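You operate a simulated robot arm through the tools that you are given. There is no shell and no other tool.

You are at the controls of a simulated robot arm. One attempt, no reset.

JOB
Raise the table leaf, slide its bar out and move both green bottles on to it. Set down upright: green bottle.
Where things are to end (x, y in the base frame): green bottle within 6 cm of [33, -86]; green bottle within 6 cm of [39, -92].

It is judged by the outcome, as a careful person would: the job done as asked, and still so three seconds after it is handed in. It fails if anything else is knocked over, pushed out of place, dropped, spilled or broken.

ROBOT AND FRAMES
A 7-joint arm with a two-finger parallel gripper, fixed in place. Base frame: the origin is on the floor under the middle of its stand, x ahead of it, y to its left, z up. Readings come in cm, degrees, newtons and seconds.
It reaches about 152.4 cm from its shoulder. Its first joint turns from -149.0 to 149.0 degrees. Payload 3.5 kg.
The tool frame sits at the grasp point between the pads (the TCP): z along the fingers, y along the line on which they close. The tips reach 2.3 cm beyond it. The gripper opens to 9.4 cm. The fingers are 3.8 cm wide and 1 cm thick; the gripper's body (5.4 by 9.6 cm) begins 3.9 cm behind the TCP.
Orientation is that of the tool frame in the base frame, as [roll, pitch, yaw] about the fixed x, y, z axes, in that order (R = Rz(yaw) Ry(pitch) Rx(roll)). With the fingers straight down and closing along the base's y, the tool's x points along the base's -x, its y along +y and its z along -z.

CONTROLS
- The arm moves only by the tool step_arm. Its arguments are lists of equal length, an entry for each row: "linear": the shift along the base's x, y, z in cm, a list of three; "delta_rot": the turn, a rotation vector about the base's x, y, z in rad, a list of three; "fingers": the finger opening in cm, from 0 to 9.4. In form: {"linear": [[tx, ty, tz], ...], "delta_rot": [[wx, wy, wz], ...], "fingers": [fingers, ...]}. A call has 1 to 20 rows; each row is the pose to reach, as a shift and turn from the pose commanded when the call began. Rows are played at 5 a second. More than 5 cm and 8.6 degrees between two rows, or a gripper value outside its range, and nothing of the call is played. Where a pose cannot be reached the arm comes as near as it can. A force on the tool above 60 N (or 10 N above the force at the start of the call, whichever is more), or a blocked arm, ends the call early, and 0.2 s more pass. The fingers move at their own pace (about 15.3 cm/s each) and stop on an object; they squeeze with about 32 N. The grip force told is the motor's: it shows also when the fingers shut on nothing. Time passes only in rows, and 0.2 s behind the last, so rows that repeat a pose let the fingers close. It gives the time, the measured TCP pose, the force on the tool (base axes), the opening and the grip force at its end, in the units of the frame above (readings bear some noise), with the torque about the TCP (base axes, N m) and any sound that the robot's microphone picked up, and new pictures: "pictures" is both (left out), scene, wrist or none.
- Cameras (640 x 400 px; columns grow to the right, rows downward): "scene" is fixed at [4.77, -50.85, 121.82]; the picture's right is [-0.88, -0.48, 0.00], its down [-0.24, 0.44, -0.86] and it looks along [0.42, -0.76, -0.51] (base axes); focal length 249 px, centre (320, 200). "wrist" rides on the gripper at [8.6, 1.6, -7.5] in the tool frame; the picture's right is [-0.18, 0.98, 0.00], its down [-0.58, -0.11, -0.81] and it looks along [-0.79, -0.15, 0.59] (tool axes); focal length 243 px, centre (320, 200). There is no depth. A picture from a camera that has moved, and an enlarged one, comes with that camera's place and axes in the base frame and with its lens. The place of the scene camera against the robot may be out by one fixed shift of up to 2.5 cm in any direction.
- enlarge(camera, box): a new picture of the part [left, top, right, bottom] of that camera's present view, enlarged. The clock stands still meanwhile.
- close_job(): hands the job in; it is judged then, once.

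Places have to be worked out from the pictures, the camera data and where the tool is seen. Open the gripper and draw the arm clear of the work before you hand the job in, unless the task says otherwise.

The tools are called after "Call:" as name(argument=value, ...) on one line, values as JSON. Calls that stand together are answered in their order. step_arm: Moves the arm, as the interface text tells. Its arguments: {"type":"object","properties":{"linear":{"type":"array","items":{"type":"array","items":{"type":"number"}}},"delta_rot":{"type":"array","items":{"type":"array","items":{"type":"number"}}},"fingers":{"type":"array","items":{"type":"number"}},"pictures":{"type":"string","enum":["both","scene","wrist","none"]}},"required":["linear","delta_rot","fingers"]} The other tools are called the same way: enlarge (camera, box) takes an enlarged picture of a part of a camera's view; close_job () hands the job in.

At the start:

```text
time_s: 0.0
ee_pos: [47.17, -76.33, 106.0]
tool_rot: [-179.9, 0.0, -179.9]
ft_force: [-1.2, 0.3, 0.2]
torque: [0.02, -0.03, 0.02]
gripper_width: 9.38
finger_force: 0.1
```

scene: 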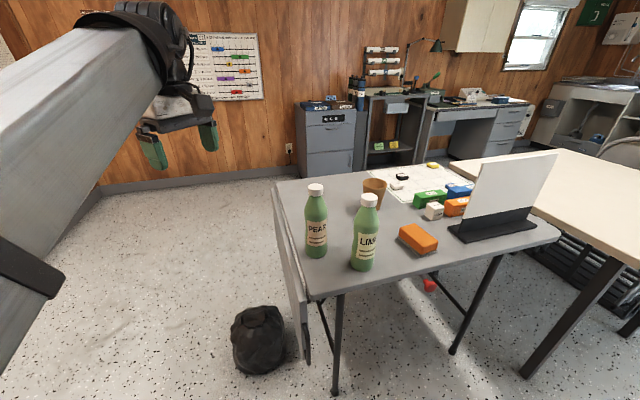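
wrist: 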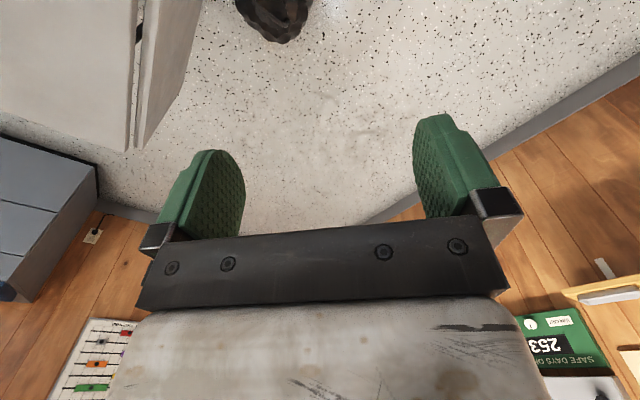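

The scene shows a table with a leaf hanging down at its left edge, and two green bottles near that edge. I'll enlarge parts of the scene to find the hinge, the leaf and the bar.

Call:
enlarge(camera="scene", box=[240, 160, 440, 400])

Call:
enlarge(camera="scene", box=[250, 170, 350, 270])

Call:
enlarge(camera="scene", box=[260, 270, 360, 400])

Call:
enlarge(camera="wrist", box=[0, 0, 320, 200])

Call:
enlarge(camera="scene", box=[340, 160, 580, 310])

```text
1.67 times, centred on (340, 280) of scene
camera zoom: at [4.77, -50.85, 121.82], right [-0.88, -0.48, 0.0], down [-0.24, 0.44, -0.86], along [0.42, -0.76, -0.51], focal length 415 px, centre (287, 67)
```

zoom: 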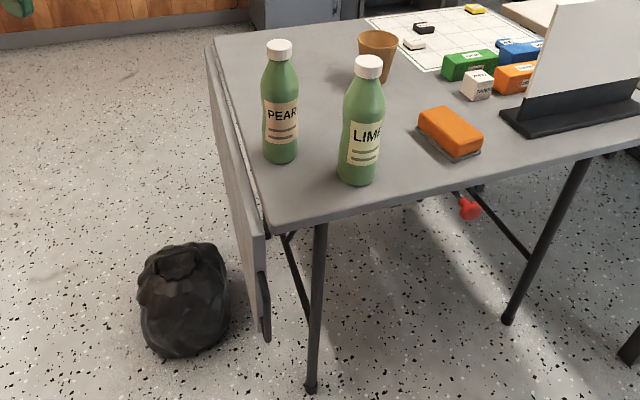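

```text
4.00 times, centred on (300, 220) of scene
camera zoom: at [4.77, -50.85, 121.82], right [-0.88, -0.48, 0.0], down [-0.24, 0.44, -0.86], along [0.42, -0.76, -0.51], focal length 995 px, centre (400, 120)
```

zoom: 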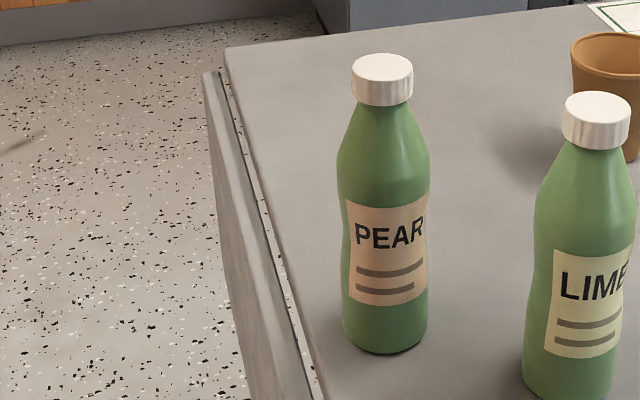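

```text
3.08 times, centred on (310, 335) of scene
camera zoom: at [4.77, -50.85, 121.82], right [-0.88, -0.48, 0.0], down [-0.24, 0.44, -0.86], along [0.42, -0.76, -0.51], focal length 765 px, centre (351, -215)
```

zoom: 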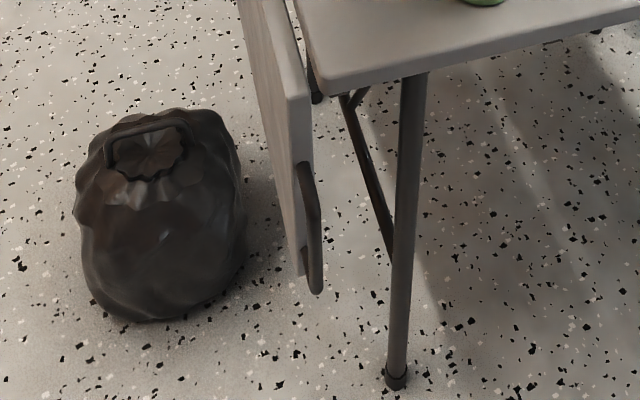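

```text
2.00 times, centred on (160, 100) of wrist
camera zoom: at [38.4, -74.58, 113.37], right [0.18, 0.98, 0.0], down [0.58, -0.11, 0.81], along [0.79, -0.15, -0.59], focal length 485 px, centre (640, 400)
```

zoom: 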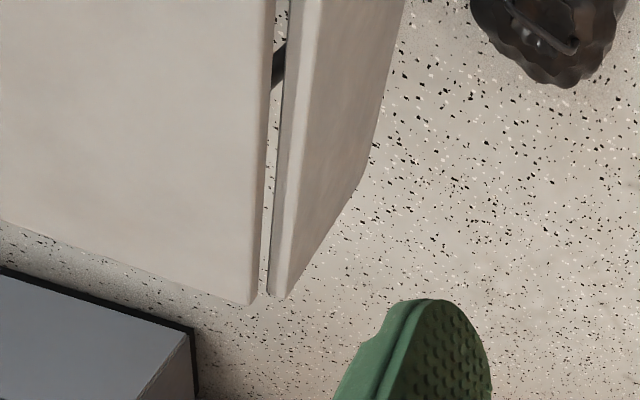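

```text
2.67 times, centred on (460, 235) of scene
camera zoom: at [4.77, -50.85, 121.82], right [-0.88, -0.48, 0.0], down [-0.24, 0.44, -0.86], along [0.42, -0.76, -0.51], focal length 663 px, centre (-53, 107)
```

zoom: 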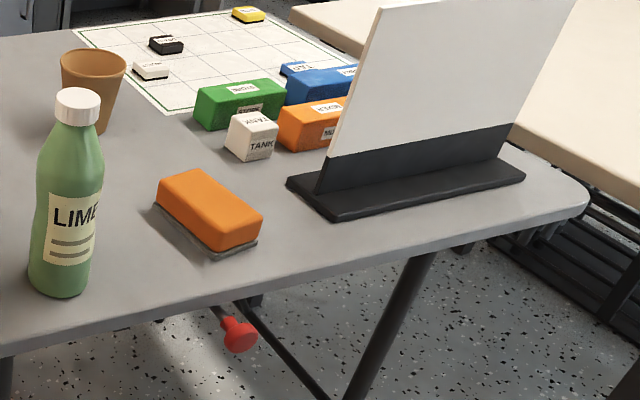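

The table is turned about 45° to the base. The leaf hinge runs from roughly (25,-82) to (64,-120), and a red knob sits under the table. I'll turn the wrist camera towards the table, staying well clear, to see the leaf and the bar better.

Call:
step_arm(linear=[[-1, 2, 0], [-2, 4, 0], [-3, 6, 0], [-4, 8, -1], [-5, 10, -2], [-6, 12, -3], [-7, 14, -4], [-8, 16, -5], [-9, 18, -6], [-10, 20, -7], [-11, 21, -8], [-12, 22, -9]], delta_rot=[[0, 0, -0.13], [0, 0, -0.26], [0, 0, -0.39], [0, 0, -0.52], [0, 0, -0.65], [0, 0, -0.78], [0, 0, -0.91], [0, 0, -1.04], [0, 0, -1.17], [0, 0, -1.3], [0, 0, -1.43], [0, 0, -1.56]], fingers=[9.4, 9.4, 9.4, 9.4, 9.4, 9.4, 9.4, 9.4, 9.4, 9.4, 9.4, 9.4])

```text
time_s: 2.6
ee_pos: [35.35, -54.35, 97.0]
tool_rot: [-179.9, 0.0, 90.5]
ft_force: [-0.2, -0.1, -0.2]
torque: [-0.01, -0.04, 0.0]
gripper_width: 9.38
finger_force: 0.0
camera wrist: at [36.72, -45.56, 104.44], right [0.98, -0.18, 0.0], down [-0.1, -0.58, 0.81], along [-0.14, -0.79, -0.59], focal length 243 px, centre (320, 200)
```

scene: 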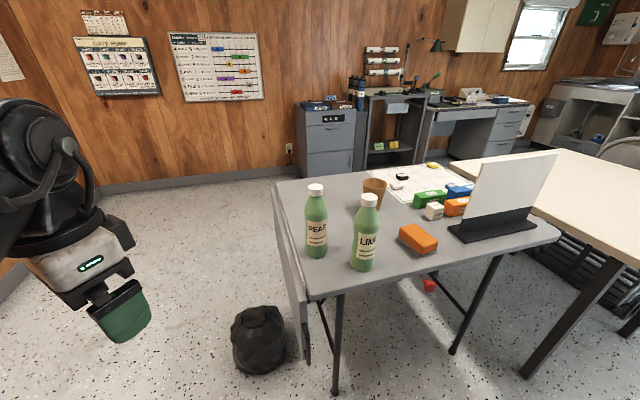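
wrist: 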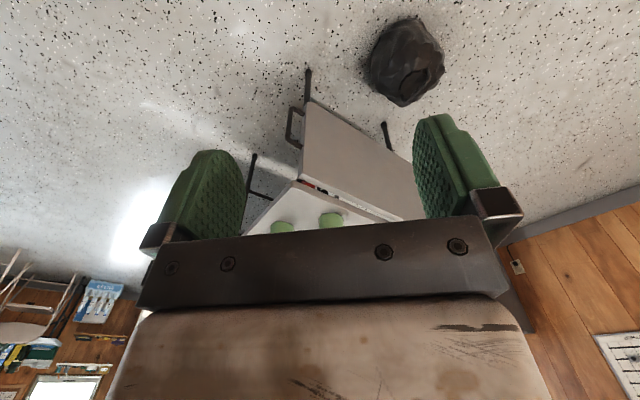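

The wrist camera now sees the leaf hanging, its handle at the near end, and something red inside the gap at the hinge. I'll enlarge that.

Call:
enlarge(camera="wrist", box=[240, 60, 440, 240])

Call:
enlarge(camera="wrist", box=[270, 90, 350, 215])

```text
2.22 times, centred on (340, 150) of wrist
camera zoom: at [36.72, -45.56, 104.44], right [0.98, -0.18, 0.0], down [-0.1, -0.58, 0.81], along [-0.14, -0.79, -0.59], focal length 539 px, centre (276, 311)
```

zoom: 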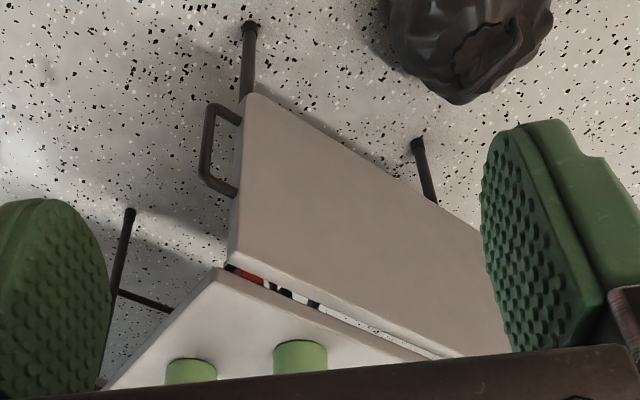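

```text
3.20 times, centred on (310, 152) of wrist
camera zoom: at [36.72, -45.56, 104.44], right [0.98, -0.18, 0.0], down [-0.1, -0.58, 0.81], along [-0.14, -0.79, -0.59], focal length 776 px, centre (352, 352)
```

zoom: 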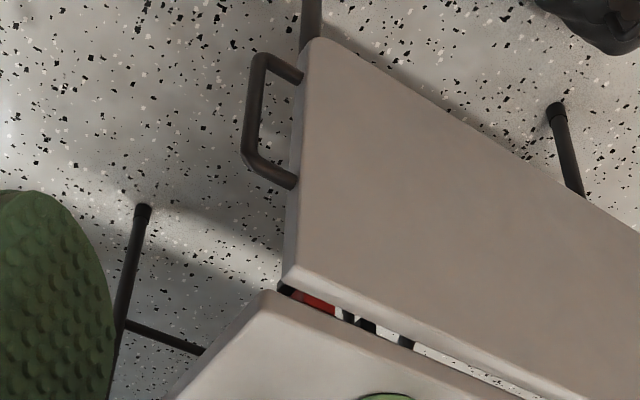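

The leaf has a U-shaped pull on its near end, close to the free edge. I'll take a second wrist view square to the leaf's outer face so I can fix its position more precisely.

Call:
step_arm(linear=[[4, -1.7, -0.9], [8, -3.4, -1.8], [12, -5.1, -2.7], [16, -6.8, -3.6], [20, -8.5, -4.5], [24, -10.2, -5.4], [28, -11.9, -6.3], [32, -13.6, -7.2], [36, -15.3, -8.1], [40, -17, -9]], delta_rot=[[0, 0, -0.061], [0, 0, -0.122], [0, 0, -0.183], [0, 0, -0.244], [0, 0, -0.305], [0, 0, -0.366], [0, 0, -0.427], [0, 0, -0.488], [0, 0, -0.549], [0, 0, -0.61]], fingers=[9.4, 9.4, 9.4, 9.4, 9.4, 9.4, 9.4, 9.4, 9.4, 9.4])

```text
time_s: 4.8
ee_pos: [75.13, -71.62, 88.29]
tool_rot: [-180.0, 0.0, 55.5]
ft_force: [0.0, 0.4, 0.0]
torque: [0.01, -0.04, -0.02]
gripper_width: 9.38
finger_force: 0.0
camera wrist: at [81.3, -65.26, 95.58], right [0.71, -0.71, 0.0], down [-0.42, -0.42, 0.81], along [-0.57, -0.57, -0.59], focal length 243 px, centre (320, 200)
```

scene: 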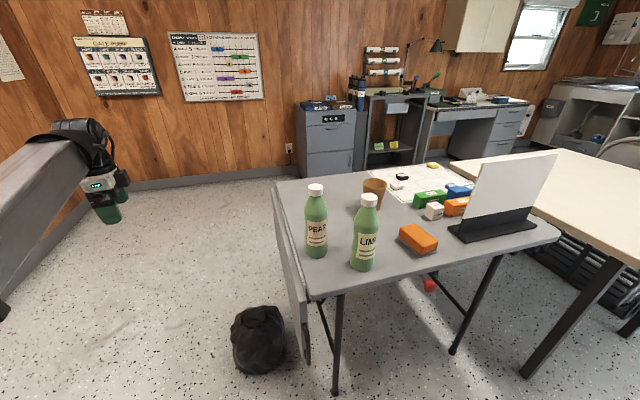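
wrist: 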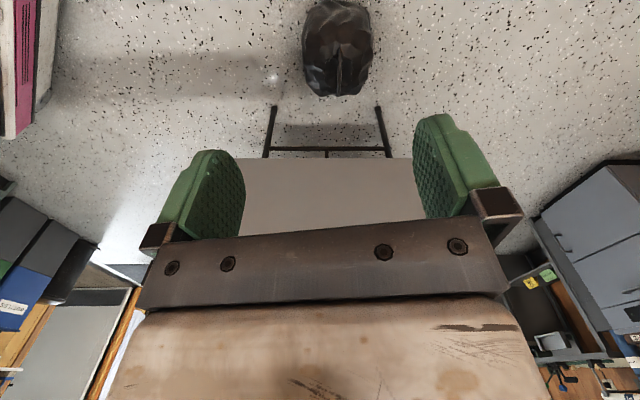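

The leaf's outer face is confirmed, but the finger hides its near end. I'll swing round to the near end of the table and look along the hinge, to see the handle and what is under the table.

Call:
step_arm(linear=[[-4.2, 1.6, 0], [-8.4, 3.2, 0], [-12.6, 4.8, 0], [-16.8, 6.4, 0], [-21, 8, 0], [-25.2, 9.6, 0], [-29.4, 11.2, 0], [-33.6, 12.8, 0], [-37.8, 14.4, 0], [-42, 16, 0], [-46.2, 17.6, 0], [-50.4, 19.2, 0], [-54.6, 20.8, 0]], delta_rot=[[0, 0, 0.121], [0, 0, 0.242], [0, 0, 0.363], [0, 0, 0.484], [0, 0, 0.605], [0, 0, 0.726], [0, 0, 0.847], [0, 0, 0.968], [0, 0, 1.089], [0, 0, 1.21], [0, 0, 1.331], [0, 0, 1.452], [0, 0, 1.573]], fingers=[9.4, 9.4, 9.4, 9.4, 9.4, 9.4, 9.4, 9.4, 9.4, 9.4, 9.4, 9.4, 9.4])

```text
time_s: 7.6
ee_pos: [20.66, -50.55, 88.19]
tool_rot: [-180.0, 0.0, 145.9]
ft_force: [0.1, -1.0, -1.2]
torque: [0.0, -0.01, 0.01]
gripper_width: 9.41
finger_force: 0.1
camera wrist: at [14.3, -44.33, 95.57], right [0.7, 0.71, 0.0], down [0.42, -0.42, 0.81], along [0.57, -0.57, -0.59], focal length 243 px, centre (320, 200)
```

scene: 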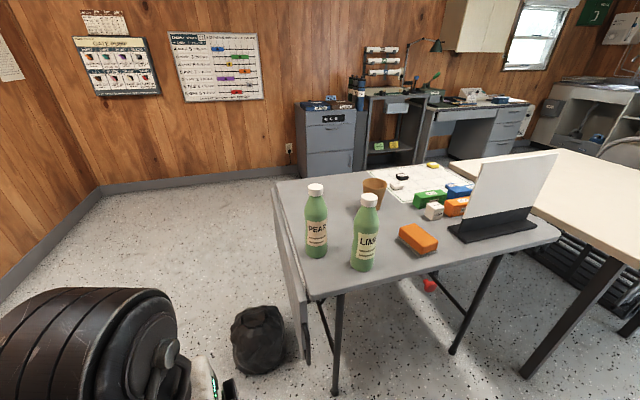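
wrist: 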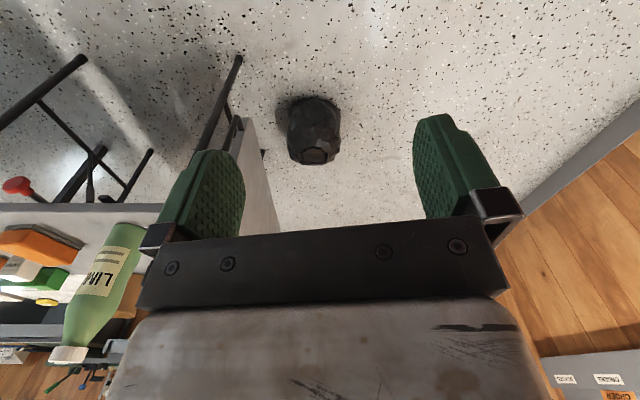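

The red knob with its stem is visible under the table. I'll lower and tilt the wrist to look level beneath the table from its near side.

Call:
step_arm(linear=[[-1.4, -1.4, -3], [-2.8, -2.8, -6], [-4.2, -4.2, -9], [-5.6, -5.6, -12], [-7, -7, -15], [-8.4, -8.4, -18], [-9.8, -9.8, -21]], delta_rot=[[-0.062, -0.062, 0], [-0.124, -0.124, 0], [-0.186, -0.186, 0], [-0.248, -0.248, 0], [-0.31, -0.31, 0], [-0.372, -0.372, 0], [-0.434, -0.434, 0]], fingers=[9.4, 9.4, 9.4, 9.4, 9.4, 9.4, 9.4])

```text
time_s: 9.2
ee_pos: [10.88, -60.45, 67.06]
tool_rot: [-172.4, 34.5, 148.2]
ft_force: [-0.5, 0.6, 0.5]
torque: [0.01, -0.03, -0.02]
gripper_width: 9.38
finger_force: 0.1
out of reach, approached as far as the arm can: row 5
camera wrist: at [2.62, -52.24, 67.92], right [0.71, 0.71, 0.0], down [0.01, -0.01, 1.0], along [0.71, -0.71, -0.02], focal length 243 px, centre (320, 200)
```

scene: 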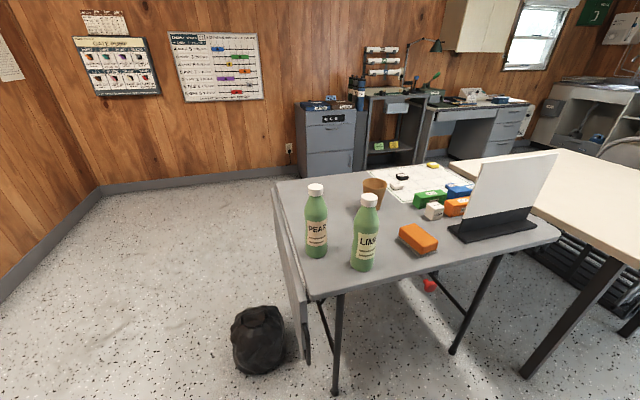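
wrist: 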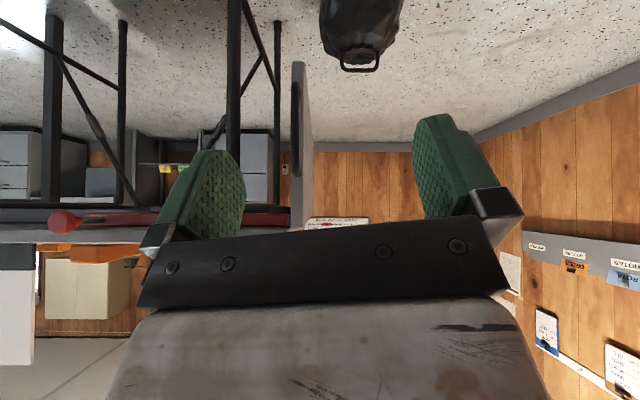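

Now I can see the support bar. It is red, runs under the table along the hinge-normal direction, and has a red knob at its inner end. I'll enlarge the view for measurements.

Call:
enlarge(camera="wrist", box=[0, 130, 320, 270])

Call:
enlarge(camera="wrist", box=[200, 40, 360, 240])

Call:
enlarge(camera="wrist", box=[20, 180, 180, 280])

```text
2.00 times, centred on (160, 200) of wrist
camera zoom: at [2.62, -52.24, 67.92], right [0.71, 0.71, 0.0], down [0.01, -0.01, 1.0], along [0.71, -0.71, -0.02], focal length 485 px, centre (640, 200)
```

zoom: 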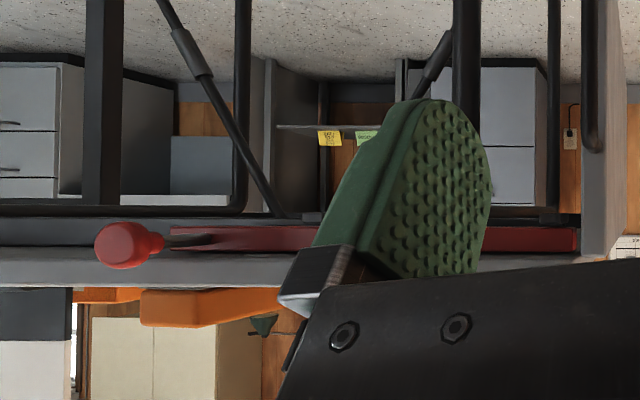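

```text
2.00 times, centred on (280, 140) of wrist
camera zoom: at [2.62, -52.24, 67.92], right [0.71, 0.71, 0.0], down [0.01, -0.01, 1.0], along [0.71, -0.71, -0.02], focal length 485 px, centre (400, 320)
```

zoom: 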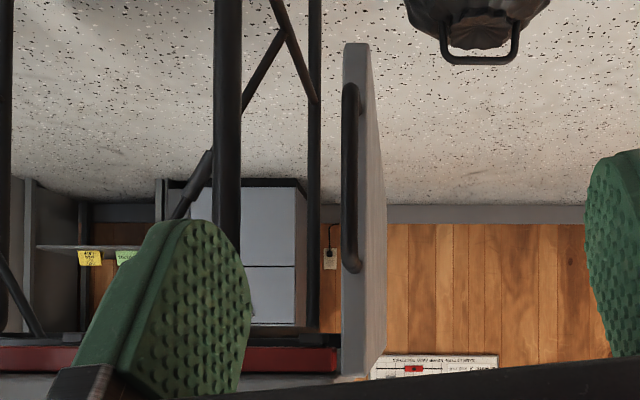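

```text
4.00 times, centred on (100, 230) of wrist
camera zoom: at [2.62, -52.24, 67.92], right [0.71, 0.71, 0.0], down [0.01, -0.01, 1.0], along [0.71, -0.71, -0.02], focal length 970 px, centre (1200, 80)
```

zoom: 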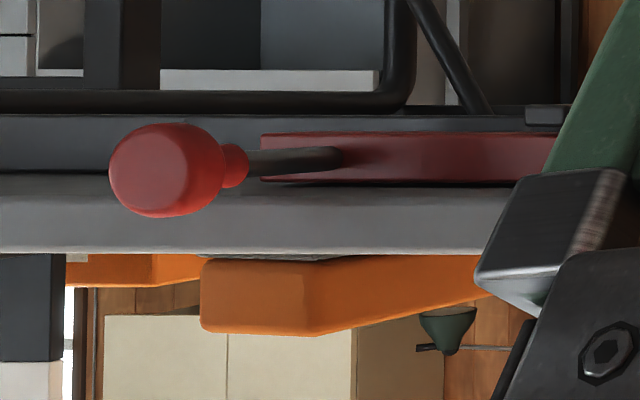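

The support bar sits at about z 69–71, just in from the table's near edge. Its knob sticks out towards me at about v=-72 (x≈1, y≈-102). The leaf handle is vertical at about (23,-78), z 52–64. I'll tilt the fingers to horizontal, pointing along the hinge at a standoff, to check that this grasp orientation can be reached.

Call:
step_arm(linear=[[0.7, -0.9, -0.7], [1.4, -1.8, -1.4], [2.1, -2.7, -2.1], [2.8, -3.6, -2.8], [3.5, -4.5, -3.5], [4.2, -5.4, -4.2], [4.7, -6, -5]], delta_rot=[[-0.097, -0.097, 0], [-0.193, -0.193, 0], [-0.29, -0.29, 0], [-0.387, -0.387, 0], [-0.483, -0.483, 0], [-0.58, -0.58, 0], [-0.677, -0.677, 0]], fingers=[9.4, 9.4, 9.4, 9.4, 9.4, 9.4, 9.4])

```text
time_s: 10.8
ee_pos: [15.46, -66.34, 61.83]
tool_rot: [-89.4, 79.2, -134.6]
ft_force: [-0.2, 0.3, 0.3]
torque: [0.0, 0.03, 0.04]
gripper_width: 9.41
finger_force: 0.1
camera wrist: at [10.18, -61.03, 53.06], right [0.71, 0.71, 0.0], down [-0.57, 0.57, 0.59], along [0.42, -0.42, 0.81], focal length 243 px, centre (320, 200)
```

scene: 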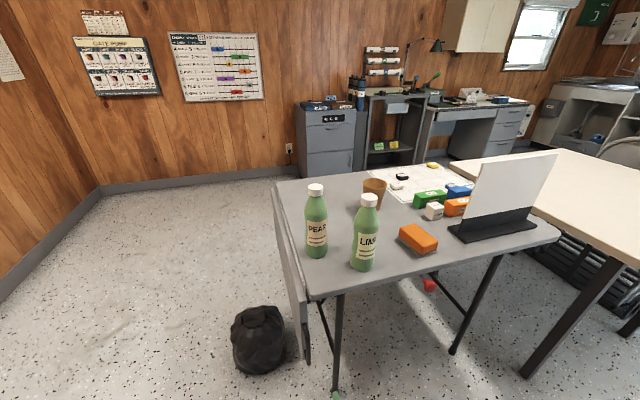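
wrist: 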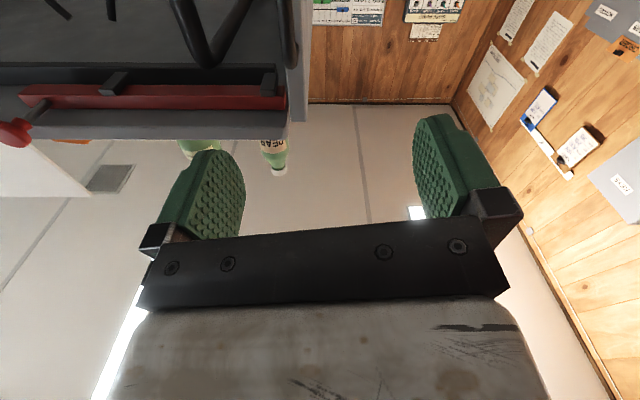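

The fingers now point horizontally along the hinge, and I have a good view under the table. The red bar runs in two black guides. I'll enlarge it.

Call:
enlarge(camera="wrist", box=[0, 0, 320, 200])

Call:
enlarge(camera="wrist", box=[180, 20, 340, 180])

Call:
enlarge(camera="wrist", box=[0, 60, 130, 170])

```text
2.00 times, centred on (160, 100) of wrist
camera zoom: at [10.18, -61.03, 53.06], right [0.71, 0.71, 0.0], down [-0.57, 0.57, 0.59], along [0.42, -0.42, 0.81], focal length 485 px, centre (640, 400)
```

zoom: 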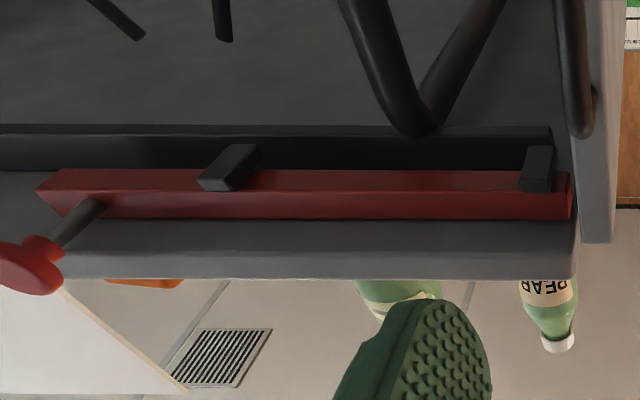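

```text
2.50 times, centred on (260, 100) of wrist
camera zoom: at [10.18, -61.03, 53.06], right [0.71, 0.71, 0.0], down [-0.57, 0.57, 0.59], along [0.42, -0.42, 0.81], focal length 606 px, centre (470, 450)
```

zoom: 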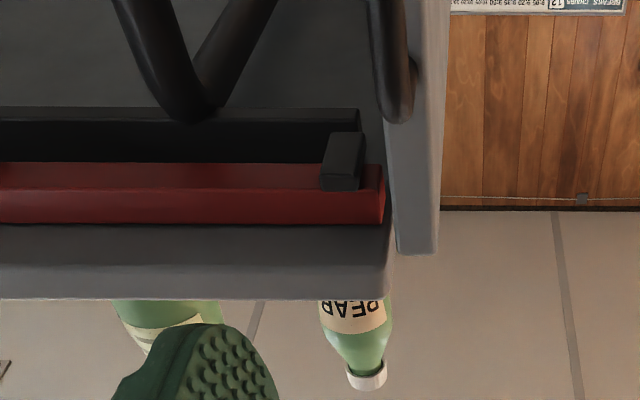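

```text
3.64 times, centred on (65, 115) of wrist
camera zoom: at [10.18, -61.03, 53.06], right [0.71, 0.71, 0.0], down [-0.57, 0.57, 0.59], along [0.42, -0.42, 0.81], focal length 882 px, centre (1247, 509)
```

zoom: 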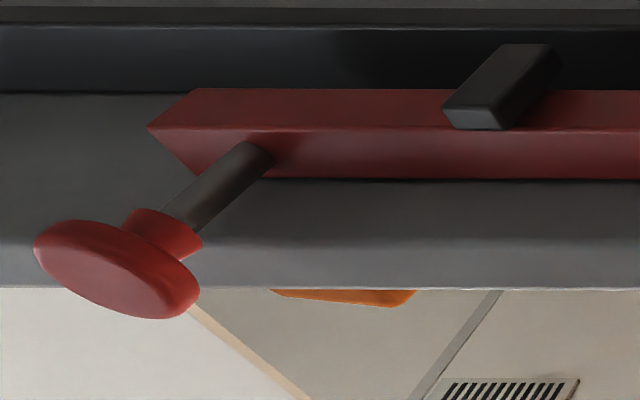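

I now have consistent estimates:
- **Table top:** z≈73.7, near edge at u≈75, leaf edge at v≈-39.7. Here u=(x−y)/√2 and v=(x+y)/√2.
- **Leaf handle centre:** u≈71.3, v≈-38.5, z≈58.
- **Knob:** u≈72, v≈-70.3, z≈70.4.

Before touching anything, I'll rehearse the 90° roll that lifting the leaf needs, in free space.

Call:
step_arm(linear=[[0.66, 0.24, 0.79], [1.31, 0.47, 1.57], [1.97, 0.71, 2.36], [2.63, 0.95, 3.14], [3.28, 1.19, 3.93], [3.94, 1.42, 4.71], [4.6, 1.66, 5.5], [5.25, 1.9, 6.29], [5.9, 2.13, 7.07], [6.56, 2.37, 7.86], [7.22, 2.61, 8.64], [7.88, 2.85, 9.43], [8.53, 3.08, 10.2], [9.19, 3.32, 11]], delta_rot=[[0.089, -0.089, 0], [0.178, -0.178, 0], [0.267, -0.267, 0], [0.356, -0.356, 0], [0.445, -0.445, 0], [0.534, -0.534, 0], [0.622, -0.622, 0], [0.711, -0.711, 0], [0.8, -0.8, 0], [0.889, -0.889, 0], [0.978, -0.978, 0], [1.067, -1.067, 0], [1.156, -1.156, 0], [1.245, -1.245, 0]], fingers=[9.4, 9.4, 9.4, 9.4, 9.4, 9.4, 9.4, 9.4, 9.4, 9.4, 9.4, 9.4, 9.4, 9.4])

```text
time_s: 13.8
ee_pos: [24.8, -62.87, 73.12]
tool_rot: [90.1, -0.3, 45.0]
ft_force: [-0.3, -0.6, -0.9]
torque: [-0.01, -0.02, 0.01]
gripper_width: 9.42
finger_force: 0.1
camera wrist: at [25.55, -51.42, 74.69], right [-0.13, -0.13, 0.98], down [-0.98, 0.16, -0.11], along [-0.14, -0.98, -0.15], focal length 243 px, centre (320, 200)
```

scene: 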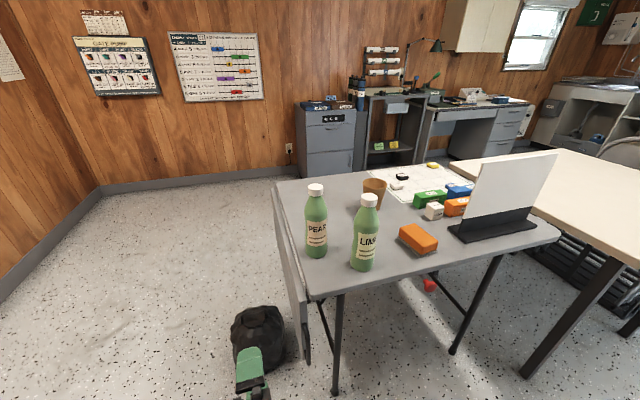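
wrist: 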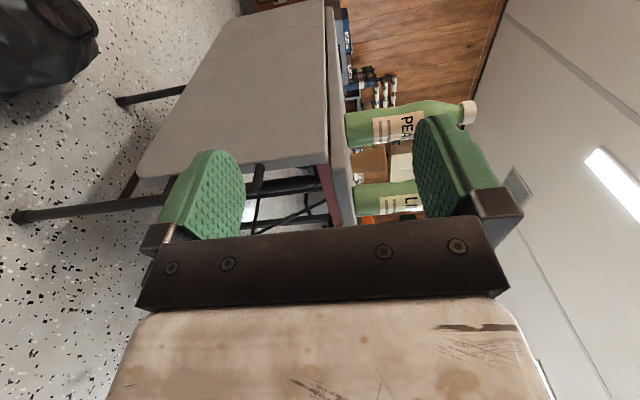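

The roll is reachable with no complaint. This view also shows the leaf, the gap at the hinge, the bar end and the bottles from the side, so I'll enlarge it to refine positions.

Call:
enlarge(camera="wrist", box=[230, 80, 390, 240])

Call:
enlarge(camera="wrist", box=[330, 80, 490, 230])

```text
2.50 times, centred on (310, 160) of wrist
camera zoom: at [25.55, -51.42, 74.69], right [-0.13, -0.13, 0.98], down [-0.98, 0.16, -0.11], along [-0.14, -0.98, -0.15], focal length 606 px, centre (345, 300)
```

zoom: 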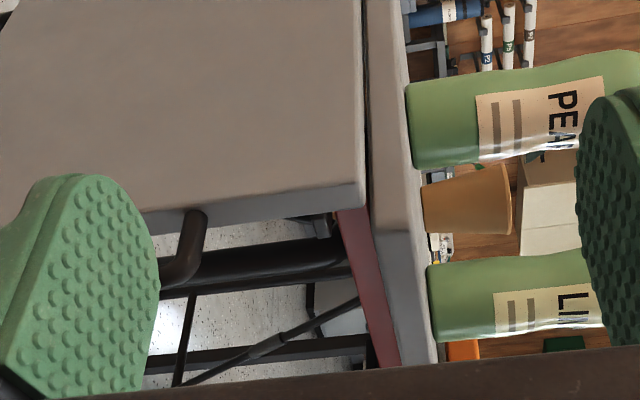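

```text
2.67 times, centred on (410, 155) of wrist
camera zoom: at [25.55, -51.42, 74.69], right [-0.13, -0.13, 0.98], down [-0.98, 0.16, -0.11], along [-0.14, -0.98, -0.15], focal length 647 px, centre (80, 320)
```

zoom: 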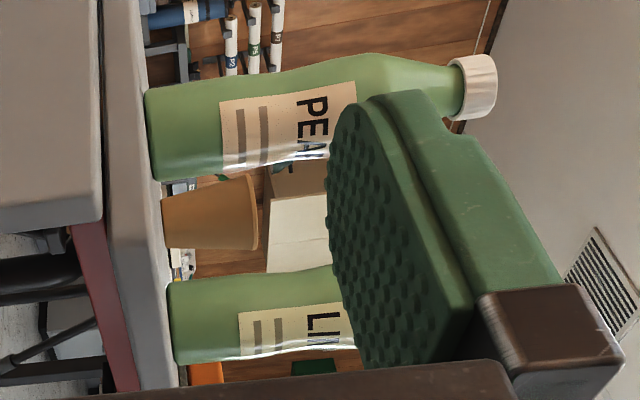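

Next I'll go to a standoff in line with the handle, with the fingers horizontal and closing across it.

Call:
step_arm(linear=[[-0.63, -0.62, -1.17], [-1.25, -1.24, -2.35], [-1.88, -1.85, -3.52], [-2.5, -2.47, -4.7], [-3.13, -3.09, -5.87], [-3.75, -3.71, -7.04], [-4.38, -4.32, -8.22], [-5.0, -4.94, -9.39], [-5.63, -5.56, -10.56], [-6.25, -6.18, -11.74], [-6.88, -6.79, -12.91], [-7.5, -7.41, -14.09], [-8.13, -8.03, -15.26]], delta_rot=[[-0.0854, 0.0854, 0], [-0.1709, 0.1709, 0], [-0.2563, 0.2563, 0], [-0.3418, 0.3418, 0], [-0.4272, 0.4272, 0], [-0.5126, 0.5126, 0], [-0.5981, 0.5981, 0], [-0.6835, 0.6835, 0], [-0.769, 0.769, 0], [-0.8544, 0.8544, 0], [-0.9398, 0.9398, 0], [-1.0253, 1.0253, 0], [-1.1107, 1.1107, 0]], fingers=[9.4, 9.4, 9.4, 9.4, 9.4, 9.4, 9.4, 9.4, 9.4, 9.4, 9.4, 9.4, 9.4])

```text
time_s: 16.6
ee_pos: [16.59, -70.95, 57.58]
tool_rot: [134.5, 90.0, 89.5]
ft_force: [0.3, 0.4, -0.6]
torque: [-0.02, 0.0, 0.01]
gripper_width: 9.39
finger_force: 0.0
camera wrist: at [12.32, -64.53, 48.93], right [0.7, 0.69, 0.18], down [-0.65, 0.49, 0.58], along [0.31, -0.52, 0.79], focal length 243 px, centre (320, 200)
```

scene: 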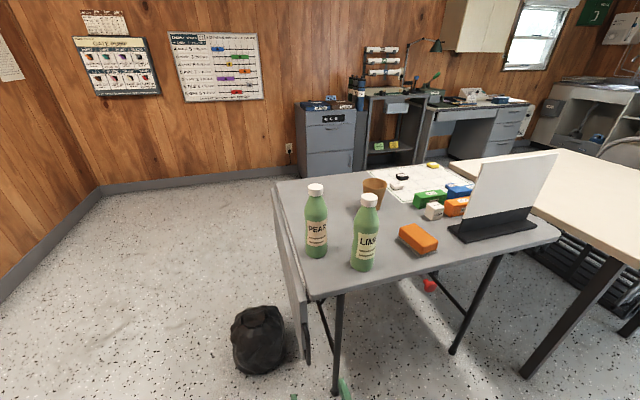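
wrist: 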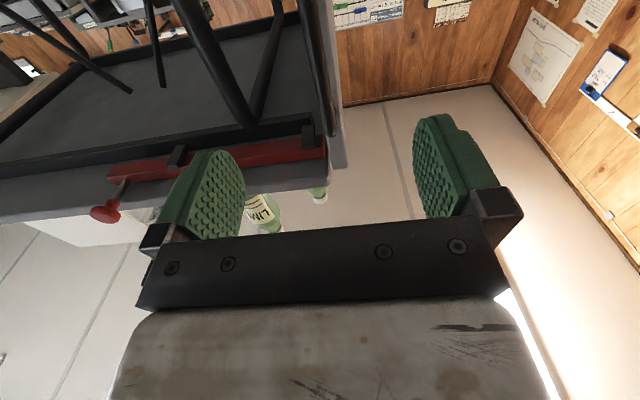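

The handle should cross image column 320 near row 78 if I'm aligned. I'll check that in an enlargement.

Call:
enlarge(camera="wrist", box=[270, 0, 370, 200])

```text
2.00 times, centred on (320, 100) of wrist
camera zoom: at [12.32, -64.53, 48.93], right [0.7, 0.69, 0.18], down [-0.65, 0.49, 0.58], along [0.31, -0.52, 0.79], focal length 485 px, centre (320, 400)
```

zoom: 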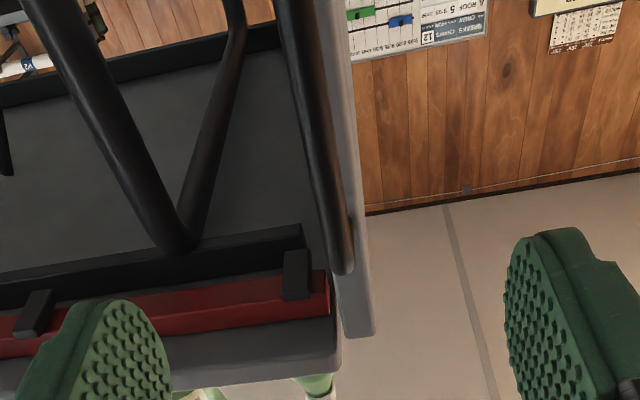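

The handle passes (318,156) in the 2× view, so the grasp is well aligned. I'll advance along +u to the handle and then close.

Call:
step_arm(linear=[[1.35, -1.35, 0], [2.7, -2.7, 0], [4.05, -4.05, 0], [5.4, -5.4, 0], [6.7, -6.7, 0]], delta_rot=[[0, 0, 0], [0, 0, 0], [0, 0, 0], [0, 0, 0], [0, 0, 0]], fingers=[9.4, 9.4, 9.4, 9.4, 9.4], pictures="wrist")

```text
time_s: 17.8
ee_pos: [23.43, -77.69, 57.7]
tool_rot: [72.3, 89.9, 27.3]
ft_force: [0.1, 0.7, -0.3]
torque: [-0.01, 0.04, 0.01]
gripper_width: 9.43
finger_force: 0.1
camera wrist: at [19.12, -71.23, 49.02], right [0.7, 0.69, 0.19], down [-0.65, 0.49, 0.58], along [0.31, -0.52, 0.79], focal length 243 px, centre (320, 200)
```

wrist: 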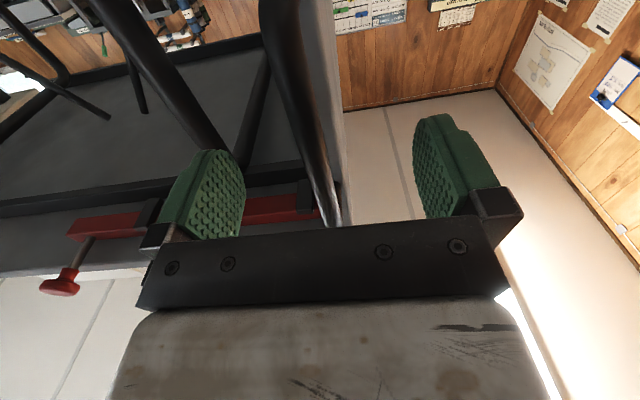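

The handle sits between the pads, so I'll close on it.

Call:
step_arm(linear=[[0, 0, 0], [0, 0, 0], [0, 0, 0], [0, 0, 0]], delta_rot=[[0, 0, 0], [0, 0, 0], [0, 0, 0], [0, 0, 0]], fingers=[4, 0.5, 0.5, 0.5], pictures="wrist")

```text
time_s: 18.8
ee_pos: [23.3, -77.59, 57.76]
tool_rot: [69.6, 89.9, 24.6]
ft_force: [-0.3, -3.8, 3.0]
torque: [0.32, 0.12, -0.02]
gripper_width: 1.17
finger_force: 45.3
camera wrist: at [19.1, -71.22, 49.03], right [0.7, 0.69, 0.19], down [-0.65, 0.49, 0.58], along [0.31, -0.52, 0.79], focal length 243 px, centre (320, 200)
```

wrist: 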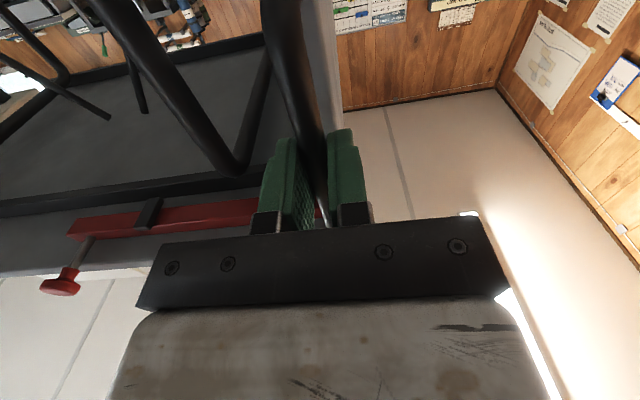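

The grip on the handle is firm, with an opening of 1.2 cm. I'll start swinging the leaf up on an arc about the estimated hinge at v≈-39.7, z≈71.6. The first 20° will be slow so I can watch the forces.

Call:
step_arm(linear=[[0.68, 0.68, 0.13], [1.35, 1.35, 0.32], [2.02, 2.02, 0.57], [2.66, 2.66, 0.9], [3.29, 3.29, 1.28]], delta_rot=[[0.0494, -0.0494, 0], [0.0987, -0.0987, 0], [0.1481, -0.1481, 0], [0.1975, -0.1975, 0], [0.2468, -0.2468, 0]], fingers=[0.5, 0.5, 0.5, 0.5, 0.5])

```text
time_s: 20.0
ee_pos: [26.61, -74.41, 58.97]
tool_rot: [90.1, 69.9, 45.0]
ft_force: [22.1, -25.4, -1.1]
torque: [-0.78, 0.77, -0.05]
gripper_width: 1.17
finger_force: 44.8
camera wrist: at [24.39, -65.91, 51.34], right [0.61, 0.61, 0.51], down [-0.78, 0.36, 0.51], along [0.13, -0.71, 0.69], focal length 243 px, centre (320, 200)
```

scene: 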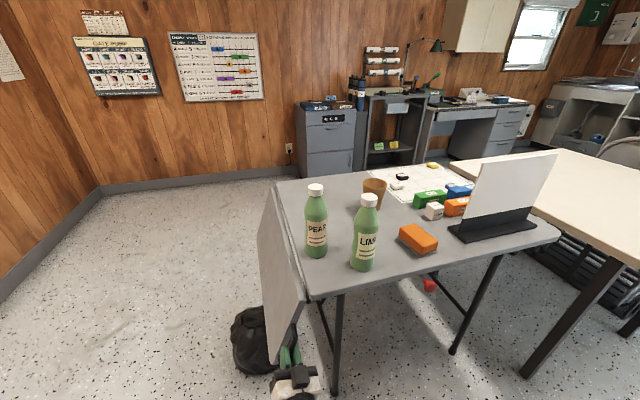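
wrist: 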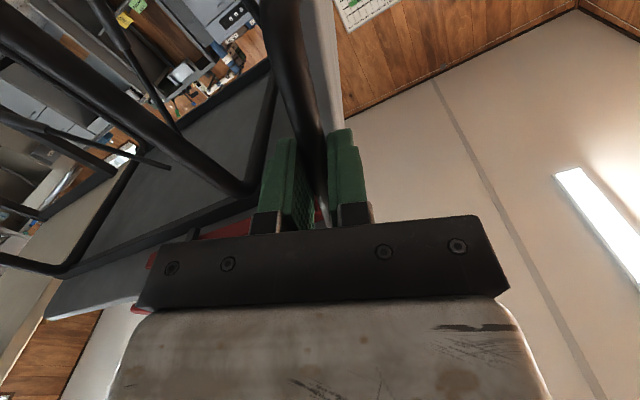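

The leaf is following and is now about 20° up. There is a 34 N pull along +u, so I'm drifting slightly off along the hinge direction. I'll ease 0.2 cm towards +u and re-read the forces.

Call:
step_arm(linear=[[0.07, -0.07, 0], [0.14, -0.14, 0], [0.14, -0.14, 0]], delta_rot=[[0, 0, 0], [0, 0, 0], [0, 0, 0]], fingers=[0.5, 0.5, 0.5], pictures="none")

```text
time_s: 20.8
ee_pos: [26.65, -74.32, 59.01]
tool_rot: [90.2, 69.8, 45.1]
ft_force: [13.3, -5.6, -8.0]
torque: [-0.43, 0.26, -0.04]
gripper_width: 1.15
finger_force: 44.9
```

The pull fell to 13 N. I'll hold still briefly to separate a settling transient from a steady load.

Call:
step_arm(linear=[[0, 0, 0], [0, 0, 0], [0, 0, 0]], delta_rot=[[0, 0, 0], [0, 0, 0], [0, 0, 0]], fingers=[0.5, 0.5, 0.5], pictures="none")

```text
time_s: 21.6
ee_pos: [26.53, -74.44, 58.94]
tool_rot: [90.1, 70.0, 45.0]
ft_force: [7.5, 7.6, -13.8]
torque: [-0.52, 0.42, 0.02]
gripper_width: 1.18
finger_force: 44.5
```

It settled: now about 17 N radially, and almost no moment about the hinge, so the leaf isn't pulling down hard. I'll continue the arc another 35° with a slightly refined hinge (v≈-39.3, z≈71.6) and then settle.

Call:
step_arm(linear=[[0.38, 0.38, 0.26], [0.757, 0.757, 0.524], [1.12, 1.12, 0.83], [1.479, 1.479, 1.138], [1.82, 1.82, 1.49], [2.16, 2.16, 1.84], [2.48, 2.48, 2.23], [2.795, 2.795, 2.622], [3.09, 3.09, 3.05], [3.379, 3.379, 3.48], [3.65, 3.65, 3.94], [3.91, 3.91, 4.407], [4.15, 4.15, 4.9], [4.38, 4.38, 5.396], [4.38, 4.38, 5.396], [4.38, 4.38, 5.396]], delta_rot=[[0.0309, -0.0309, 0], [0.0617, -0.0617, 0], [0.0926, -0.0926, 0], [0.1234, -0.1234, 0], [0.1543, -0.1543, 0], [0.1851, -0.1851, 0], [0.216, -0.216, 0], [0.2468, -0.2468, 0], [0.2777, -0.2777, 0], [0.3085, -0.3085, 0], [0.3394, -0.3394, 0], [0.3702, -0.3702, 0], [0.4011, -0.4011, 0], [0.4319, -0.4319, 0], [0.4319, -0.4319, 0], [0.4319, -0.4319, 0]], fingers=[0.5, 0.5, 0.5, 0.5, 0.5, 0.5, 0.5, 0.5, 0.5, 0.5, 0.5, 0.5, 0.5, 0.5, 0.5, 0.5])

```text
time_s: 25.0
ee_pos: [31.11, -70.15, 64.45]
tool_rot: [90.0, 34.9, 45.0]
ft_force: [-31.6, 25.4, 6.6]
torque: [-1.24, 1.16, -0.1]
gripper_width: 1.21
finger_force: 45.3
camera wrist: at [31.33, -59.07, 60.8], right [0.29, 0.29, 0.91], down [-0.95, 0.19, 0.24], along [-0.1, -0.94, 0.33], focal length 243 px, centre (320, 200)
```

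scene: 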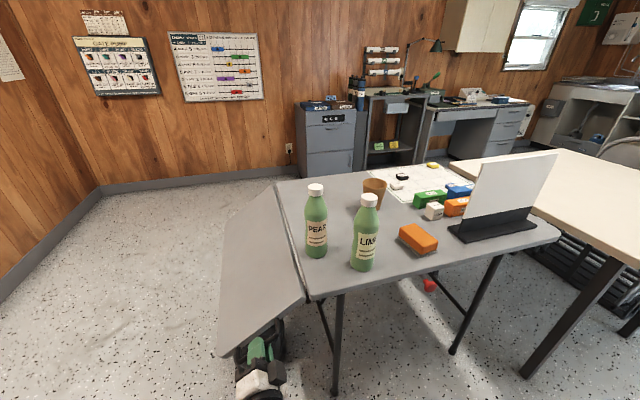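
wrist: 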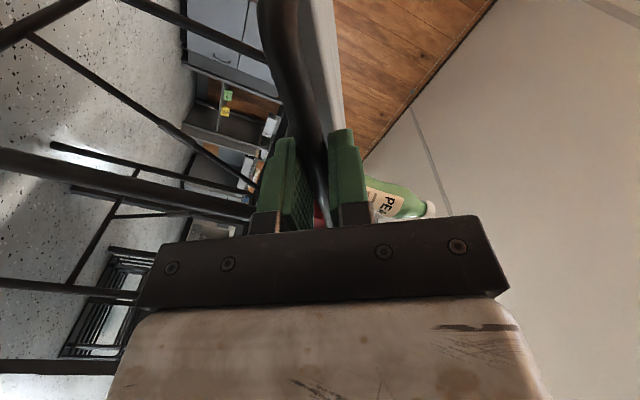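

The leaf is at about 55° and moving well. There is now a push along -u, so I'll ease back 0.2 cm and let it settle.

Call:
step_arm(linear=[[-0.07, 0.07, 0], [-0.14, 0.14, 0], [-0.14, 0.14, 0], [-0.14, 0.14, 0]], delta_rot=[[0, 0, 0], [0, 0, 0], [0, 0, 0], [0, 0, 0]], fingers=[0.5, 0.5, 0.5, 0.5], pictures="none")

```text
time_s: 26.0
ee_pos: [30.98, -70.13, 64.47]
tool_rot: [90.0, 34.9, 45.0]
ft_force: [-3.7, 6.4, 16.4]
torque: [-1.54, 1.15, -0.11]
gripper_width: 1.21
finger_force: 45.1
```

Settled, and the circle through the three measured points confirms the hinge at v≈-39.6, z≈71.65 with a radius of 13.9 cm. I'll swing the remaining 34° to just below level.

Call:
step_arm(linear=[[0.255, 0.255, 0.625], [0.484, 0.484, 1.279], [0.689, 0.689, 1.948], [0.87, 0.87, 2.632], [1.025, 1.025, 3.328], [1.155, 1.155, 4.034], [1.257, 1.257, 4.749], [1.334, 1.334, 5.471], [1.383, 1.383, 6.198], [1.406, 1.406, 6.927], [1.401, 1.401, 7.657], [1.383, 1.383, 8.14], [1.383, 1.383, 8.14], [1.383, 1.383, 8.14]], delta_rot=[[0.035, -0.035, 0], [0.07, -0.07, 0], [0.105, -0.105, 0], [0.14, -0.14, 0], [0.175, -0.175, 0], [0.21, -0.21, 0], [0.245, -0.245, 0], [0.28, -0.28, 0], [0.315, -0.315, 0], [0.35, -0.35, 0], [0.385, -0.385, 0], [0.4196, -0.4196, 0], [0.4196, -0.4196, 0], [0.4196, -0.4196, 0]], fingers=[0.5, 0.5, 0.5, 0.5, 0.5, 0.5, 0.5, 0.5, 0.5, 0.5, 0.5, 0.5, 0.5, 0.5])

```text
time_s: 29.0
ee_pos: [32.26, -68.7, 72.57]
tool_rot: [90.1, 0.9, 44.9]
ft_force: [19.0, -10.1, 5.4]
torque: [-1.21, 1.18, -0.01]
gripper_width: 1.19
finger_force: 45.0
camera wrist: at [33.07, -57.24, 73.94], right [-0.12, -0.12, 0.99], down [-0.98, 0.16, -0.1], along [-0.15, -0.98, -0.14], focal length 243 px, centre (320, 200)
```

scene: 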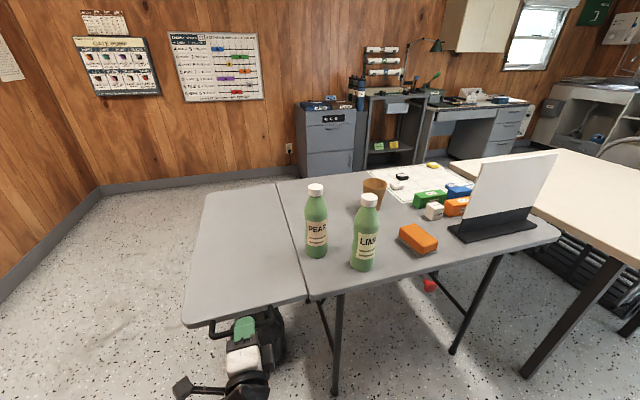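
wrist: 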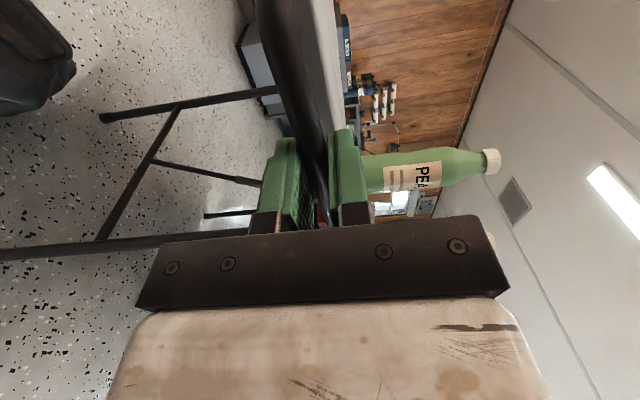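

The leaf looks level with the table top. I'll raise it a last ~1.5° to feel for a stop and see what the forces do.

Call:
step_arm(linear=[[-0.01, -0.01, 0.18], [-0.02, -0.02, 0.37], [-0.02, -0.02, 0.37], [-0.02, -0.02, 0.37]], delta_rot=[[0.009, -0.009, 0], [0.0185, -0.0185, 0], [0.0185, -0.0185, 0], [0.0185, -0.0185, 0]], fingers=[0.5, 0.5, 0.5, 0.5])

Call:
enlarge(camera="scene", box=[170, 160, 390, 400])

```text
time_s: 30.0
ee_pos: [32.31, -68.74, 72.88]
tool_rot: [90.2, -0.5, 44.9]
ft_force: [14.4, -19.4, 1.8]
torque: [-1.18, 1.18, -0.26]
gripper_width: 1.21
finger_force: 44.9
camera wrist: at [33.02, -57.29, 74.53], right [-0.14, -0.14, 0.98], down [-0.98, 0.16, -0.11], along [-0.14, -0.98, -0.16], focal length 243 px, centre (320, 200)
```

scene: 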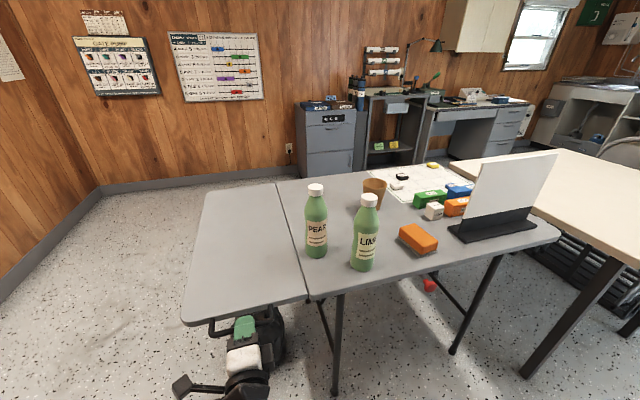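
wrist: 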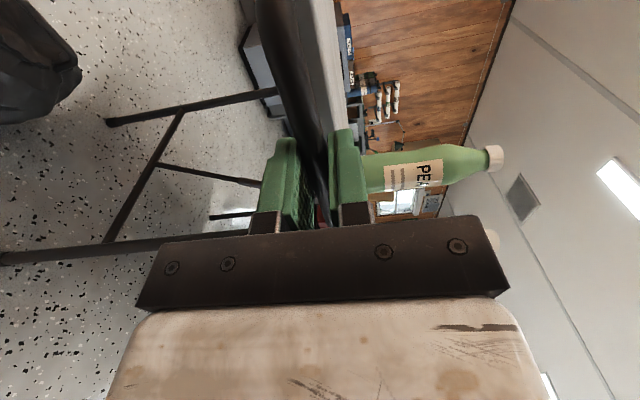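

```text
1.67 times, centred on (280, 280) of scene
camera zoom: at [4.77, -50.85, 121.82], right [-0.88, -0.48, 0.0], down [-0.24, 0.44, -0.86], along [0.42, -0.76, -0.51], focal length 415 px, centre (387, 67)
```

zoom: 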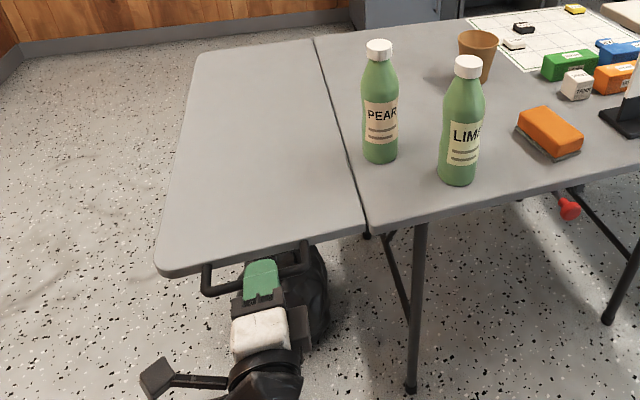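

The leaf now appears flush with the table top. To see whether the hinge holds by itself, I'll open the fingers slightly, keeping the lower finger just under the handle as a catch.

Call:
step_arm(linear=[[0, 0, 0], [0, 0, 0], [0, 0, 0], [0, 0, 0]], delta_rot=[[0, 0, 0], [0, 0, 0], [0, 0, 0], [0, 0, 0]], fingers=[1.6, 2.2, 2.6, 2.6])

Call:
enlarge(camera="wrist", box=[240, 60, 400, 240])

Call:
enlarge(camera="scene", box=[170, 160, 390, 400])

```text
time_s: 31.0
ee_pos: [32.19, -68.59, 72.97]
tool_rot: [90.1, -0.6, 45.0]
ft_force: [-0.3, -0.8, -0.3]
torque: [-0.02, -0.03, 0.0]
gripper_width: 2.61
finger_force: 0.1
camera wrist: at [33.0, -57.19, 74.55], right [-0.14, -0.14, 0.98], down [-0.98, 0.16, -0.11], along [-0.14, -0.98, -0.16], focal length 243 px, centre (320, 200)
```

scene: 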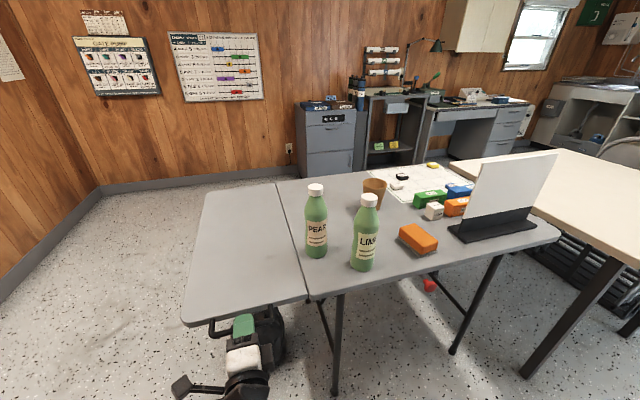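
wrist: 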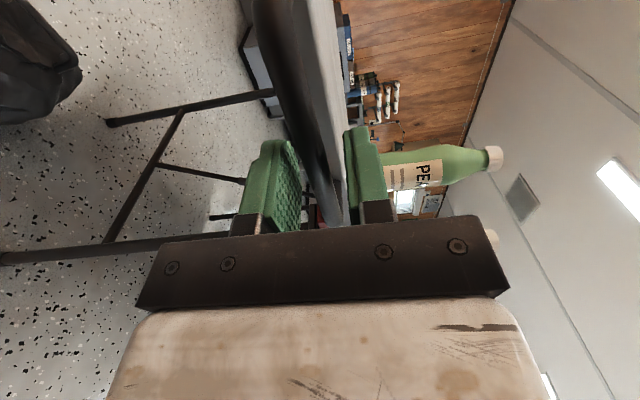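

```text
2.22 times, centred on (320, 150) of wrist
camera zoom: at [33.0, -57.19, 74.55], right [-0.14, -0.14, 0.98], down [-0.98, 0.16, -0.11], along [-0.14, -0.98, -0.16], focal length 539 px, centre (320, 311)
```

zoom: 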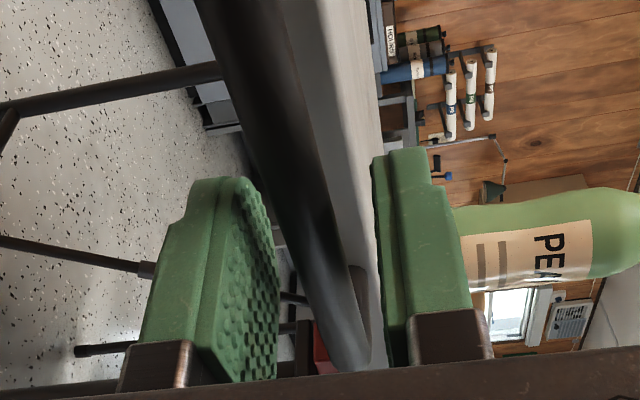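

```text
1.67 times, centred on (280, 280) of scene
camera zoom: at [4.77, -50.85, 121.82], right [-0.88, -0.48, 0.0], down [-0.24, 0.44, -0.86], along [0.42, -0.76, -0.51], focal length 415 px, centre (387, 67)
```

zoom: 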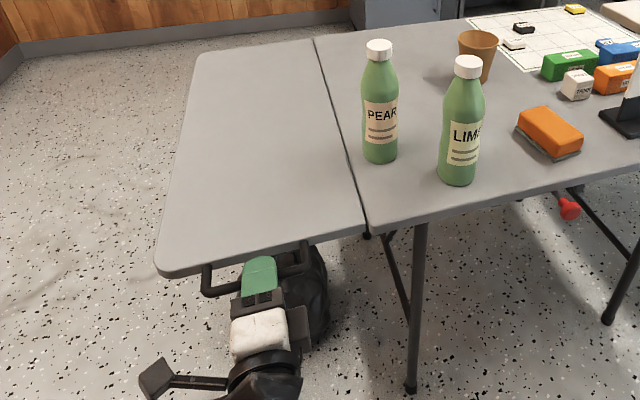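

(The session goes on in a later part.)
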